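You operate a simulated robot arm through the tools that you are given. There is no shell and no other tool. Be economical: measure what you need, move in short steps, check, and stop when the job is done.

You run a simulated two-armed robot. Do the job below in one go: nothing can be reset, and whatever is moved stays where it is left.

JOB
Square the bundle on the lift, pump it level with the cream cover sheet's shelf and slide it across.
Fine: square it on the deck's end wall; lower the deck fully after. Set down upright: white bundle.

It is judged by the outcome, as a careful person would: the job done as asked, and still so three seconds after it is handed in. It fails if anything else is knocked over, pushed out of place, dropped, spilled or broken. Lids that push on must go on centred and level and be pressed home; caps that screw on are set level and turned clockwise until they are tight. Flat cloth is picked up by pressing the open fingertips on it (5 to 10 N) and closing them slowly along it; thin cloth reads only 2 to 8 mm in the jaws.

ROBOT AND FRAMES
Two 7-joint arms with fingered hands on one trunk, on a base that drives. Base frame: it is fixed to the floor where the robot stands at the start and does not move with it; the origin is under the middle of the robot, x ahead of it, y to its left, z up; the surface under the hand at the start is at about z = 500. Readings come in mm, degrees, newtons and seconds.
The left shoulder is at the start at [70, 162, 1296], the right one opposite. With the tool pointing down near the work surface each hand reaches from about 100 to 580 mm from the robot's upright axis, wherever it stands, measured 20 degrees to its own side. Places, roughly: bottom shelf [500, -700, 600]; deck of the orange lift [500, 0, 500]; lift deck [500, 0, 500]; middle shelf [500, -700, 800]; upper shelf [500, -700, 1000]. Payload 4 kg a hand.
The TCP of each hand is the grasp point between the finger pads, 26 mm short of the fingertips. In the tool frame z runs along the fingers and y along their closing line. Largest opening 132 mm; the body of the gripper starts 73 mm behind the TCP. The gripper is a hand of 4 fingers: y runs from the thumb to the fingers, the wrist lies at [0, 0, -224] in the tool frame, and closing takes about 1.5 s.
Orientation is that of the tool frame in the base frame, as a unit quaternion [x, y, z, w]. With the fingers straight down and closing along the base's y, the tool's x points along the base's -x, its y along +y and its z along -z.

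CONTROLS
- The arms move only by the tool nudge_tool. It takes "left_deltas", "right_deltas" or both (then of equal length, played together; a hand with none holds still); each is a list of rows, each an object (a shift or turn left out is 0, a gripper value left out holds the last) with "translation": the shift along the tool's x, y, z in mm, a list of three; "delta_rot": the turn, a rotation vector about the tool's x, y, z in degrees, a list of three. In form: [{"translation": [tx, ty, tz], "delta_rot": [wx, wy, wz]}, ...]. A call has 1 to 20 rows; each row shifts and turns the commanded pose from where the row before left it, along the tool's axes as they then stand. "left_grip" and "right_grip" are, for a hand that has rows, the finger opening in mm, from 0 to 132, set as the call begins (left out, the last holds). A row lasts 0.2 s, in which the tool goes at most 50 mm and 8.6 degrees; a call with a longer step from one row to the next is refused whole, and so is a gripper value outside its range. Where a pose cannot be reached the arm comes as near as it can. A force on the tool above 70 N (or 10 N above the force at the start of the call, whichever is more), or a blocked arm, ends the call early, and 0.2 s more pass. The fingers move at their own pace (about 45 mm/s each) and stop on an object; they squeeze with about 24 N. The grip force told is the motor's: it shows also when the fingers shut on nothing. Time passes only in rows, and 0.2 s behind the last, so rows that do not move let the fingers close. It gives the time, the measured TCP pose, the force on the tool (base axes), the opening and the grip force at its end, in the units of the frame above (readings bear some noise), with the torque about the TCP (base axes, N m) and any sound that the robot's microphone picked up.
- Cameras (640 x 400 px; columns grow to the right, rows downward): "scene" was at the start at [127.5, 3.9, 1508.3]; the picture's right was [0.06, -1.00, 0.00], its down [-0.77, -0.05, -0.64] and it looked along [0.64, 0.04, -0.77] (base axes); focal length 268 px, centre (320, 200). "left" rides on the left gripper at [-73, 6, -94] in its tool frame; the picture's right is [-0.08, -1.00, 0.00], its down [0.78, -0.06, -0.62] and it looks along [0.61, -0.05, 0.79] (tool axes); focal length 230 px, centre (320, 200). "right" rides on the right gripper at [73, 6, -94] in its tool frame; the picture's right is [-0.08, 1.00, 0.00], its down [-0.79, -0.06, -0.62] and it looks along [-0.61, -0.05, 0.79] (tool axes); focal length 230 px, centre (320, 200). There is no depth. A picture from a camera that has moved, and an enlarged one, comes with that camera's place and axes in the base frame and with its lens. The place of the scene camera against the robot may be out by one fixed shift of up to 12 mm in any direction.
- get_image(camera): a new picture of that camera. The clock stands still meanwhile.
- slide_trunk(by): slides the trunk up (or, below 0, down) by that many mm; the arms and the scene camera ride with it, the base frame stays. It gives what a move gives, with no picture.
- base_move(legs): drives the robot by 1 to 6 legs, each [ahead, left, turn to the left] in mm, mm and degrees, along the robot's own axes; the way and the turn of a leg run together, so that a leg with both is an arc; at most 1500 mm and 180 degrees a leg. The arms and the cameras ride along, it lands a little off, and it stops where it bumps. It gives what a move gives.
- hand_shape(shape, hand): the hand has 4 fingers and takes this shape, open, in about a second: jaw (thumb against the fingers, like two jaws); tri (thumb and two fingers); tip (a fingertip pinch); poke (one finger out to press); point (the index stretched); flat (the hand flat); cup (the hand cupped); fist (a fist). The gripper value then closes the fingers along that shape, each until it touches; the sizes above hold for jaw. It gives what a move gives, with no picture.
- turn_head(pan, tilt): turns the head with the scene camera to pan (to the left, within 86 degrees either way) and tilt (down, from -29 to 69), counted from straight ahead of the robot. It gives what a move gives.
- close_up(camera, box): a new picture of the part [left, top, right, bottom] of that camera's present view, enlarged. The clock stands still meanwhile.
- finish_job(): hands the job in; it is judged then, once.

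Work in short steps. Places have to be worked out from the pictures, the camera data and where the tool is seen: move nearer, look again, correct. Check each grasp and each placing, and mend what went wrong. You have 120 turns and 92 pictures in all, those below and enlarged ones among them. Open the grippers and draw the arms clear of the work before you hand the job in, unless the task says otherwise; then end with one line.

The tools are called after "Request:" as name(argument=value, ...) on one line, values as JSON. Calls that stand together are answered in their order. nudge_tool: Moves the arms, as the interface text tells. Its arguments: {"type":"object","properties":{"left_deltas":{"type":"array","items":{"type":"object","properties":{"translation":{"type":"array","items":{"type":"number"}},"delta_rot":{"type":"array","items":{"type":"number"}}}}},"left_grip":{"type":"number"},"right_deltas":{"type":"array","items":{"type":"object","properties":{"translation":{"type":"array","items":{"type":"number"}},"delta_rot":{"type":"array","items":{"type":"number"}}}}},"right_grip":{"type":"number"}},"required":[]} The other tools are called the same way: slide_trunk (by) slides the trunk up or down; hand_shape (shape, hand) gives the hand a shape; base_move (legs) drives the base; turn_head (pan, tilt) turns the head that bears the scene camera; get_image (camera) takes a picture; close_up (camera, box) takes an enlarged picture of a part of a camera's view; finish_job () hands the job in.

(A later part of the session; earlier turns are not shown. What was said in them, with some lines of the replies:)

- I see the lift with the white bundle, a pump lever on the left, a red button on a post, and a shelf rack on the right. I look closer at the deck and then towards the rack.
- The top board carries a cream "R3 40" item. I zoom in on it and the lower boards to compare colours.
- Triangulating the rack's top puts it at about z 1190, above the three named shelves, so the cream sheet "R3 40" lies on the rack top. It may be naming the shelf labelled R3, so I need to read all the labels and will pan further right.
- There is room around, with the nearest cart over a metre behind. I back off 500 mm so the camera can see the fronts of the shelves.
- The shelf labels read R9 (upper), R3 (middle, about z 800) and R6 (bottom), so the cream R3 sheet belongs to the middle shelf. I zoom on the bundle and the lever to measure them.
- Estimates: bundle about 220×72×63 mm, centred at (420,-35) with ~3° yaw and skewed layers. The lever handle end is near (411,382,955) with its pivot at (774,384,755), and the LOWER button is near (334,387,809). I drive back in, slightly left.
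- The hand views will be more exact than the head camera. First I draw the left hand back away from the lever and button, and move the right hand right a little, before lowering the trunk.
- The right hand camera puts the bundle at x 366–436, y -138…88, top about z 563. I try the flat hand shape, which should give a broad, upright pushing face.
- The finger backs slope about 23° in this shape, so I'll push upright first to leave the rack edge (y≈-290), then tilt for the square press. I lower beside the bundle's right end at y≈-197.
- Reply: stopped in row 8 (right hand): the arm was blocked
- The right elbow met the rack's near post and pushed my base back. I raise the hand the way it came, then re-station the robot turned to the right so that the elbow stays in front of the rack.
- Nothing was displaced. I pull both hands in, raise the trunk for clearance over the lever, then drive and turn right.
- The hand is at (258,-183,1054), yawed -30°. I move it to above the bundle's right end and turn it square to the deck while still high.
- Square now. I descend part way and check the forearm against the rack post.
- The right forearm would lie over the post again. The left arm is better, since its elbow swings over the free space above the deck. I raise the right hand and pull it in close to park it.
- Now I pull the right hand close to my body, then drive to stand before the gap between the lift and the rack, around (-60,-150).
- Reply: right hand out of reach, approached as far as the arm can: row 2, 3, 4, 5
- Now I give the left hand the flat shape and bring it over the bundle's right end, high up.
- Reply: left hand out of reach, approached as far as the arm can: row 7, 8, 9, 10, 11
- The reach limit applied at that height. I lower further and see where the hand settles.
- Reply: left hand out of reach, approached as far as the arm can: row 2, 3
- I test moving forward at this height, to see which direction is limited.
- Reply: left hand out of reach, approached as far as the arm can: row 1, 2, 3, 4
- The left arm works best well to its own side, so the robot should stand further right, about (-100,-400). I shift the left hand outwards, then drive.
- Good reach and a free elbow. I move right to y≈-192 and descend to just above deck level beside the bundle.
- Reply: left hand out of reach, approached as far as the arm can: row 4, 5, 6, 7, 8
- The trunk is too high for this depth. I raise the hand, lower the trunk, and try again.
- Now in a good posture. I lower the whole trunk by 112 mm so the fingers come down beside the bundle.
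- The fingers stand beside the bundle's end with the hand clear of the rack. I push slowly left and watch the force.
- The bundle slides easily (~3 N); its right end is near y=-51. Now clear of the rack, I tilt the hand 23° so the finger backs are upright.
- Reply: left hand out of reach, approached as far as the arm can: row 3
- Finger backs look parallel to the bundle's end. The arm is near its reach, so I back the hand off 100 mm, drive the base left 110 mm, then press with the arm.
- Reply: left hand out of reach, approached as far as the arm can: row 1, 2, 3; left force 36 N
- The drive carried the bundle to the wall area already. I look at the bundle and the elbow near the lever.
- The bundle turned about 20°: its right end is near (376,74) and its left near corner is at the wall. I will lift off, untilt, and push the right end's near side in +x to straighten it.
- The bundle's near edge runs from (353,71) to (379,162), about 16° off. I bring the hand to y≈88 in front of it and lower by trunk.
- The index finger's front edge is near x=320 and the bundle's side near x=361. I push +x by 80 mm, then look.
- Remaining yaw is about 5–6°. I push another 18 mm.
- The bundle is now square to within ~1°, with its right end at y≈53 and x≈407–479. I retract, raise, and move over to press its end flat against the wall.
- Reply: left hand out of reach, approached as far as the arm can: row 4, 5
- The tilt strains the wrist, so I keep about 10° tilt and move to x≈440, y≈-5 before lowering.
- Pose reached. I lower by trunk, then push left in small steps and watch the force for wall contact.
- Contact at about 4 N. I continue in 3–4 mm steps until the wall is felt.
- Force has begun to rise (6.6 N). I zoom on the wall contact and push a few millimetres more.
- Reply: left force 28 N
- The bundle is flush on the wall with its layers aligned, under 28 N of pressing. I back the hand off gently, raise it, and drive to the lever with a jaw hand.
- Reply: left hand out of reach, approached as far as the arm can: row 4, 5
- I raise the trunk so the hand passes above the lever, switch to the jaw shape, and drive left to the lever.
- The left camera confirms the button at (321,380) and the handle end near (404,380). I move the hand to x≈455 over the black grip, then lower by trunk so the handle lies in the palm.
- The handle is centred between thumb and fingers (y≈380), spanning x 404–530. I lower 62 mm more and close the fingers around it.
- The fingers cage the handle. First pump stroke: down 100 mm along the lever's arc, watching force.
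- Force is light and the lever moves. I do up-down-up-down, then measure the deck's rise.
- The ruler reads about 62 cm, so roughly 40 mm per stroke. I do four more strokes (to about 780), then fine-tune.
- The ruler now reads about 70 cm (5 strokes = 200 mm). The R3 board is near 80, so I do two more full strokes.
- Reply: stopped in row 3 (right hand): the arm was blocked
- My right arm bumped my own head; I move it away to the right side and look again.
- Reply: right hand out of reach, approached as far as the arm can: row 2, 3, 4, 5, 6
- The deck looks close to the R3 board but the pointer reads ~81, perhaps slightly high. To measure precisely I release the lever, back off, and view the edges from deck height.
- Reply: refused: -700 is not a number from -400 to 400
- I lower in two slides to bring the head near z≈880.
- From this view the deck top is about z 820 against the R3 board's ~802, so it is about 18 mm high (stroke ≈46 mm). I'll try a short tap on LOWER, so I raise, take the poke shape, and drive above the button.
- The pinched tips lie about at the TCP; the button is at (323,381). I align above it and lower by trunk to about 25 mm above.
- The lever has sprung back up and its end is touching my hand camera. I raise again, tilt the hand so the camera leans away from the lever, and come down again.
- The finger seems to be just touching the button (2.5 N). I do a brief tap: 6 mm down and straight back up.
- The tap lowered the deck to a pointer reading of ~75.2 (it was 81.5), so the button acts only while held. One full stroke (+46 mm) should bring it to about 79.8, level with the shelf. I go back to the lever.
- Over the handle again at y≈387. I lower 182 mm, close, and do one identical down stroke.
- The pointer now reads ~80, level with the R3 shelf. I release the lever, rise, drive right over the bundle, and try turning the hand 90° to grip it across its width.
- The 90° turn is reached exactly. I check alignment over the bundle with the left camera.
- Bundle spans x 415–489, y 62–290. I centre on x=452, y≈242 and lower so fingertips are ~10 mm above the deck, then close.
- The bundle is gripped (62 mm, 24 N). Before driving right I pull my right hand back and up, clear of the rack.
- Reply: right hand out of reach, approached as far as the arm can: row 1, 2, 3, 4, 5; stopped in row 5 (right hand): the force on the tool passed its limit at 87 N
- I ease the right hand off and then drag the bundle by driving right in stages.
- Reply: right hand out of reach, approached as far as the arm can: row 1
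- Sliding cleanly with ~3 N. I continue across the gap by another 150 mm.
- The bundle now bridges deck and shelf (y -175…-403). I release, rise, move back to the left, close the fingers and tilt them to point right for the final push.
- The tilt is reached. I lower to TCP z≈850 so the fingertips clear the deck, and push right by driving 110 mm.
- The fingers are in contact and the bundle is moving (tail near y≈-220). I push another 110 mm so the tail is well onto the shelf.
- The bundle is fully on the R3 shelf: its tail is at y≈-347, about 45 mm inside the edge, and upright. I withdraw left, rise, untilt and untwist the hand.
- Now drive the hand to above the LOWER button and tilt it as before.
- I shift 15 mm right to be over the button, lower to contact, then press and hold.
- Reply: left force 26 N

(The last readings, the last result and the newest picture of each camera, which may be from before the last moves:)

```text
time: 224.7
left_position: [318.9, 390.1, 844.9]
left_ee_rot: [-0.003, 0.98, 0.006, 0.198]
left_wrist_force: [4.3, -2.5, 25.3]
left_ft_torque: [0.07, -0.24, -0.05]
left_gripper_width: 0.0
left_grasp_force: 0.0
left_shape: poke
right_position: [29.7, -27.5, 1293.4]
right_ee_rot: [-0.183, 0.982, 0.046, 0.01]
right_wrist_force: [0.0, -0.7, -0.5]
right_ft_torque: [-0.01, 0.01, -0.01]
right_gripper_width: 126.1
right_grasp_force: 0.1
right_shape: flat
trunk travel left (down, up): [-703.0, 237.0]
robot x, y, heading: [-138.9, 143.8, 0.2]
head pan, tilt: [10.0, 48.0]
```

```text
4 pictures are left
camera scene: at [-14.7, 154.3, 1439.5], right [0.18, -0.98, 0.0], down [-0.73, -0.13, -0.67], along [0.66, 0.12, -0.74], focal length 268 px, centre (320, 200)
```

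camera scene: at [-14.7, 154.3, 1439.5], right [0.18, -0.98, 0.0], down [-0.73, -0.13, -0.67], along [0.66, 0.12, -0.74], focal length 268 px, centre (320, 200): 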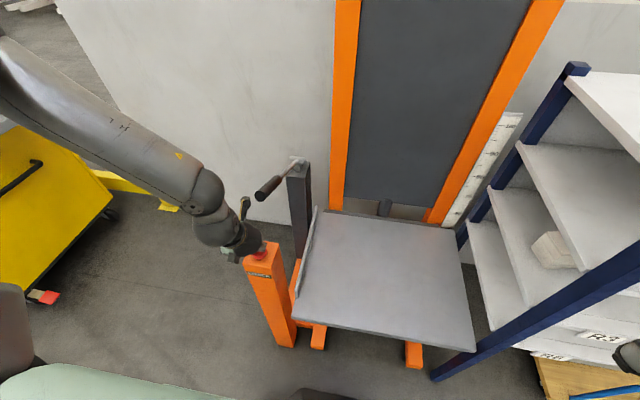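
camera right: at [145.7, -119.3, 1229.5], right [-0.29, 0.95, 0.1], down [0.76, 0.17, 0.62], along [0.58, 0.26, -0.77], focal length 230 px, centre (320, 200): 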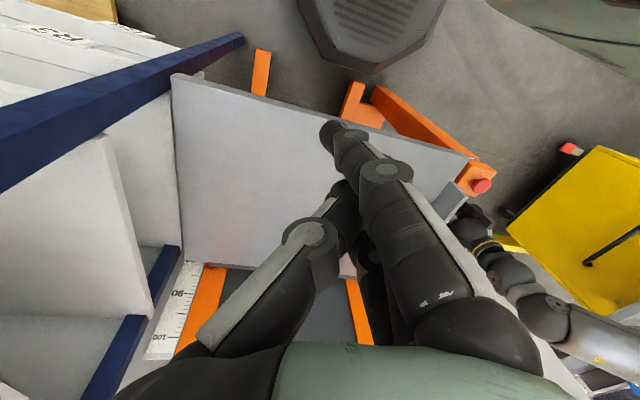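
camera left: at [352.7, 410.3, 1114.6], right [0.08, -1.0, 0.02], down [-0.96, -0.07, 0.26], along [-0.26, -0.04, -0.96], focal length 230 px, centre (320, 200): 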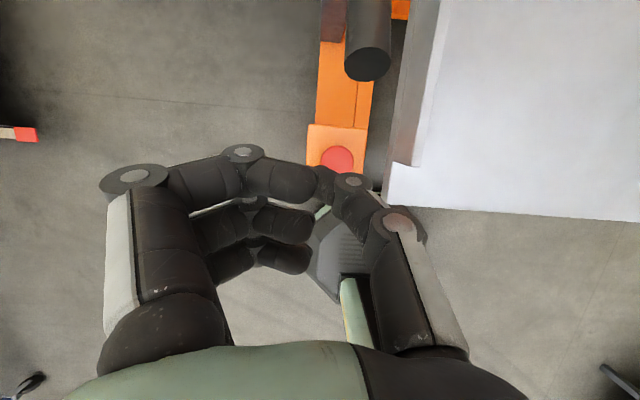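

The deck has gone down and the bundle is visible on the R3 shelf. I hold the button 3 s longer to make sure it's fully lowered, then lift off.

Request:
nudge_tool(left_deltas=[{}, {}, {}, {}, {}, {}, {}, {}, {}, {}, {}, {}, {}, {}, {}, {"translation": [-3, 0, -7]}, {"translation": [-5, 0, -12]}])

Request:
slide_trunk(by=150)

Request:
base_move(legs=[[-300, 0, 0], [0, -250, 0]])

Request:
hand_shape(shape="jaw", hand="left")

Request:
turn_head(pan=-12, tilt=33)

Request:
get_image(camera="scene")

```text
time: 228.3
left_position: [319.9, 392.2, 862.8]
left_ee_rot: [-0.003, 0.981, 0.006, 0.195]
left_wrist_force: [0.0, -0.2, -0.3]
left_ft_torque: [0.0, 0.02, -0.01]
left_gripper_width: 0.0
left_grasp_force: 0.1
left_shape: poke
right_position: [30.3, -26.0, 1292.3]
right_ee_rot: [-0.182, 0.982, 0.046, 0.01]
right_wrist_force: [-0.9, 0.7, 0.5]
right_ft_torque: [0.03, -0.03, -0.03]
right_gripper_width: 126.3
right_grasp_force: 0.1
right_shape: flat
trunk travel left (down, up): [-703.0, 237.0]
robot x, y, heading: [-139.2, 144.6, 0.0]
head pan, tilt: [10.0, 48.0]
```

```text
time: 230.0
left_position: [321.9, 391.0, 1014.3]
left_ee_rot: [-0.003, 0.98, 0.006, 0.197]
left_wrist_force: [0.8, 0.6, 0.0]
left_ft_torque: [-0.01, -0.01, -0.02]
left_gripper_width: 0.1
left_grasp_force: 0.0
left_shape: poke
right_position: [31.5, -25.6, 1441.9]
right_ee_rot: [-0.182, 0.982, 0.045, 0.009]
right_wrist_force: [0.3, -0.6, -1.5]
right_ft_torque: [0.02, -0.01, 0.0]
right_gripper_width: 126.0
right_grasp_force: 0.1
right_shape: flat
trunk travel left (down, up): [-853.0, 87.0]
robot x, y, heading: [-137.2, 143.4, 0.2]
head pan, tilt: [10.0, 48.0]
```

```text
time: 233.5
left_position: [22.4, 142.4, 1013.4]
left_ee_rot: [0.0, 0.98, 0.004, 0.197]
left_wrist_force: [0.0, -0.8, -0.2]
left_ft_torque: [-0.02, -0.01, -0.02]
left_gripper_width: 0.0
left_grasp_force: 0.1
left_shape: poke
right_position: [-272.8, -271.8, 1443.3]
right_ee_rot: [-0.178, 0.983, 0.044, 0.009]
right_wrist_force: [0.3, -0.7, 0.4]
right_ft_torque: [-0.04, -0.02, -0.03]
right_gripper_width: 126.1
right_grasp_force: 0.1
right_shape: flat
trunk travel left (down, up): [-853.0, 87.0]
robot x, y, heading: [-441.8, -107.0, -0.4]
head pan, tilt: [10.0, 48.0]
```

```text
time: 234.4
left_position: [22.9, 140.3, 1013.1]
left_ee_rot: [0.002, 0.98, 0.004, 0.197]
left_wrist_force: [0.3, -0.1, -0.4]
left_ft_torque: [-0.01, 0.01, 0.01]
left_gripper_width: 131.9
left_grasp_force: 0.0
left_shape: jaw
right_position: [-271.8, -275.2, 1443.2]
right_ee_rot: [-0.178, 0.983, 0.045, 0.009]
right_wrist_force: [0.0, 0.3, 0.0]
right_ft_torque: [-0.01, 0.05, 0.03]
right_gripper_width: 126.2
right_grasp_force: 0.1
right_shape: flat
trunk travel left (down, up): [-853.0, 87.0]
robot x, y, heading: [-442.2, -101.2, -0.6]
head pan, tilt: [10.0, 48.0]
```

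```text
time: 235.2
left_position: [22.0, 140.6, 1014.1]
left_ee_rot: [0.002, 0.98, 0.004, 0.197]
left_wrist_force: [0.1, -0.9, -0.3]
left_ft_torque: [-0.01, 0.02, -0.03]
left_gripper_width: 131.9
left_grasp_force: 0.2
left_shape: jaw
right_position: [-271.5, -273.5, 1443.6]
right_ee_rot: [-0.179, 0.983, 0.045, 0.009]
right_wrist_force: [-0.1, -0.2, 0.6]
right_ft_torque: [-0.02, 0.0, 0.01]
right_gripper_width: 126.1
right_grasp_force: 0.1
right_shape: flat
trunk travel left (down, up): [-853.0, 87.0]
robot x, y, heading: [-442.6, -105.3, -0.5]
head pan, tilt: [-12.0, 33.0]
```

```text
3 pictures are left
camera scene: at [-305.2, -124.2, 1611.3], right [-0.21, -0.98, 0.0], down [-0.53, 0.12, -0.84], along [0.82, -0.18, -0.55], focal length 268 px, centre (320, 200)
```

scene: 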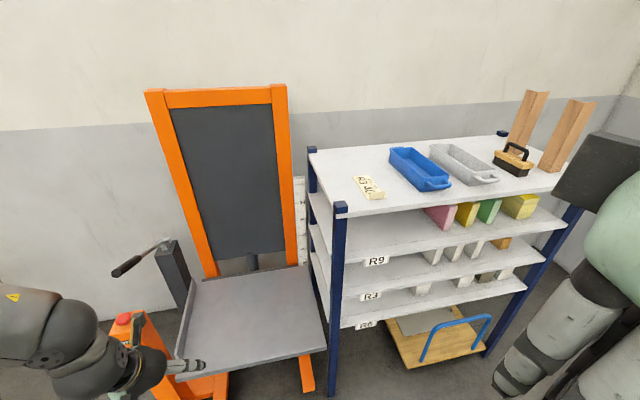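

I lower the trunk and take a close view to confirm the bundle on the R3 shelf.

Request:
slide_trunk(by=-400)

Request:
slide_trunk(by=-250)

Request:
turn_head(pan=-20, tilt=10)

Request:
close_up(camera="scene", box=[100, 140, 420, 340])

```text
time: 239.1
left_position: [22.3, 140.8, 614.3]
left_ee_rot: [0.001, 0.98, 0.004, 0.197]
left_wrist_force: [-0.5, -0.7, -0.1]
left_ft_torque: [0.0, 0.04, 0.01]
left_gripper_width: 131.8
left_grasp_force: 0.0
left_shape: jaw
right_position: [-271.8, -274.2, 1043.7]
right_ee_rot: [-0.179, 0.983, 0.045, 0.01]
right_wrist_force: [0.5, -0.1, -0.6]
right_ft_torque: [-0.03, -0.02, 0.0]
right_gripper_width: 126.1
right_grasp_force: 0.0
right_shape: flat
trunk travel left (down, up): [-453.0, 487.0]
robot x, y, heading: [-443.6, -103.2, -0.7]
head pan, tilt: [-12.0, 33.0]
```

```text
time: 241.7
left_position: [22.3, 141.3, 363.1]
left_ee_rot: [0.001, 0.981, 0.006, 0.196]
left_wrist_force: [0.3, 0.5, 0.4]
left_ft_torque: [-0.03, 0.0, 0.01]
left_gripper_width: 132.0
left_grasp_force: 0.0
left_shape: jaw
right_position: [-272.4, -273.1, 793.5]
right_ee_rot: [-0.178, 0.983, 0.045, 0.009]
right_wrist_force: [0.2, 0.5, -0.6]
right_ft_torque: [0.01, -0.01, -0.01]
right_gripper_width: 126.2
right_grasp_force: 0.1
right_shape: flat
trunk travel left (down, up): [-203.0, 737.0]
robot x, y, heading: [-441.0, -100.5, -0.8]
head pan, tilt: [-12.0, 33.0]
```

```text
time: 242.5
left_position: [21.5, 140.0, 363.2]
left_ee_rot: [0.001, 0.98, 0.005, 0.197]
left_wrist_force: [-0.2, 0.5, 0.2]
left_ft_torque: [-0.01, -0.01, 0.01]
left_gripper_width: 131.9
left_grasp_force: 0.0
left_shape: jaw
right_position: [-272.2, -274.3, 792.6]
right_ee_rot: [-0.178, 0.983, 0.046, 0.01]
right_wrist_force: [0.2, 0.4, 0.2]
right_ft_torque: [0.0, 0.01, -0.03]
right_gripper_width: 126.0
right_grasp_force: 0.0
right_shape: flat
trunk travel left (down, up): [-203.0, 737.0]
robot x, y, heading: [-445.8, -103.5, -0.3]
head pan, tilt: [-20.0, 10.0]
```

```text
2.00 times, centred on (260, 240) of scene
camera zoom: at [-305.1, -138.0, 998.3], right [-0.35, -0.94, 0.0], down [-0.16, 0.06, -0.98], along [0.92, -0.34, -0.17], focal length 535 px, centre (440, 120)
```

zoom: 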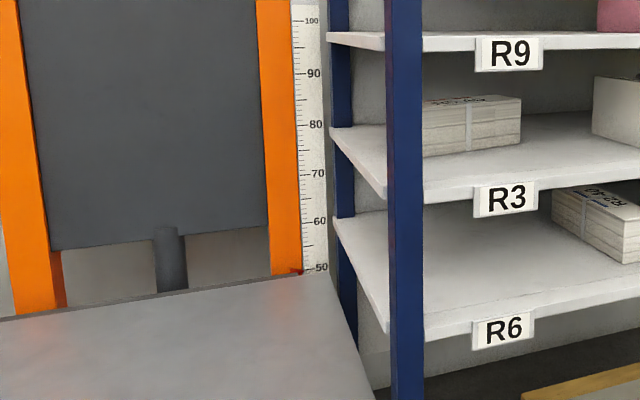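

The bundle lies upright and straight on the R3 shelf, the deck pointer is at about 50 (fully down), nothing else is disturbed and both hands are clear. I hand the job in.

Request:
finish_job()

```text
The job is handed in.
```

The white bundle was squared on the deck's end wall and pumped level with the R3 shelf, the middle one named on the cream sheet. It now lies upright on that shelf, about 45 mm in from the edge; the deck is fully lowered and both hands are clear.
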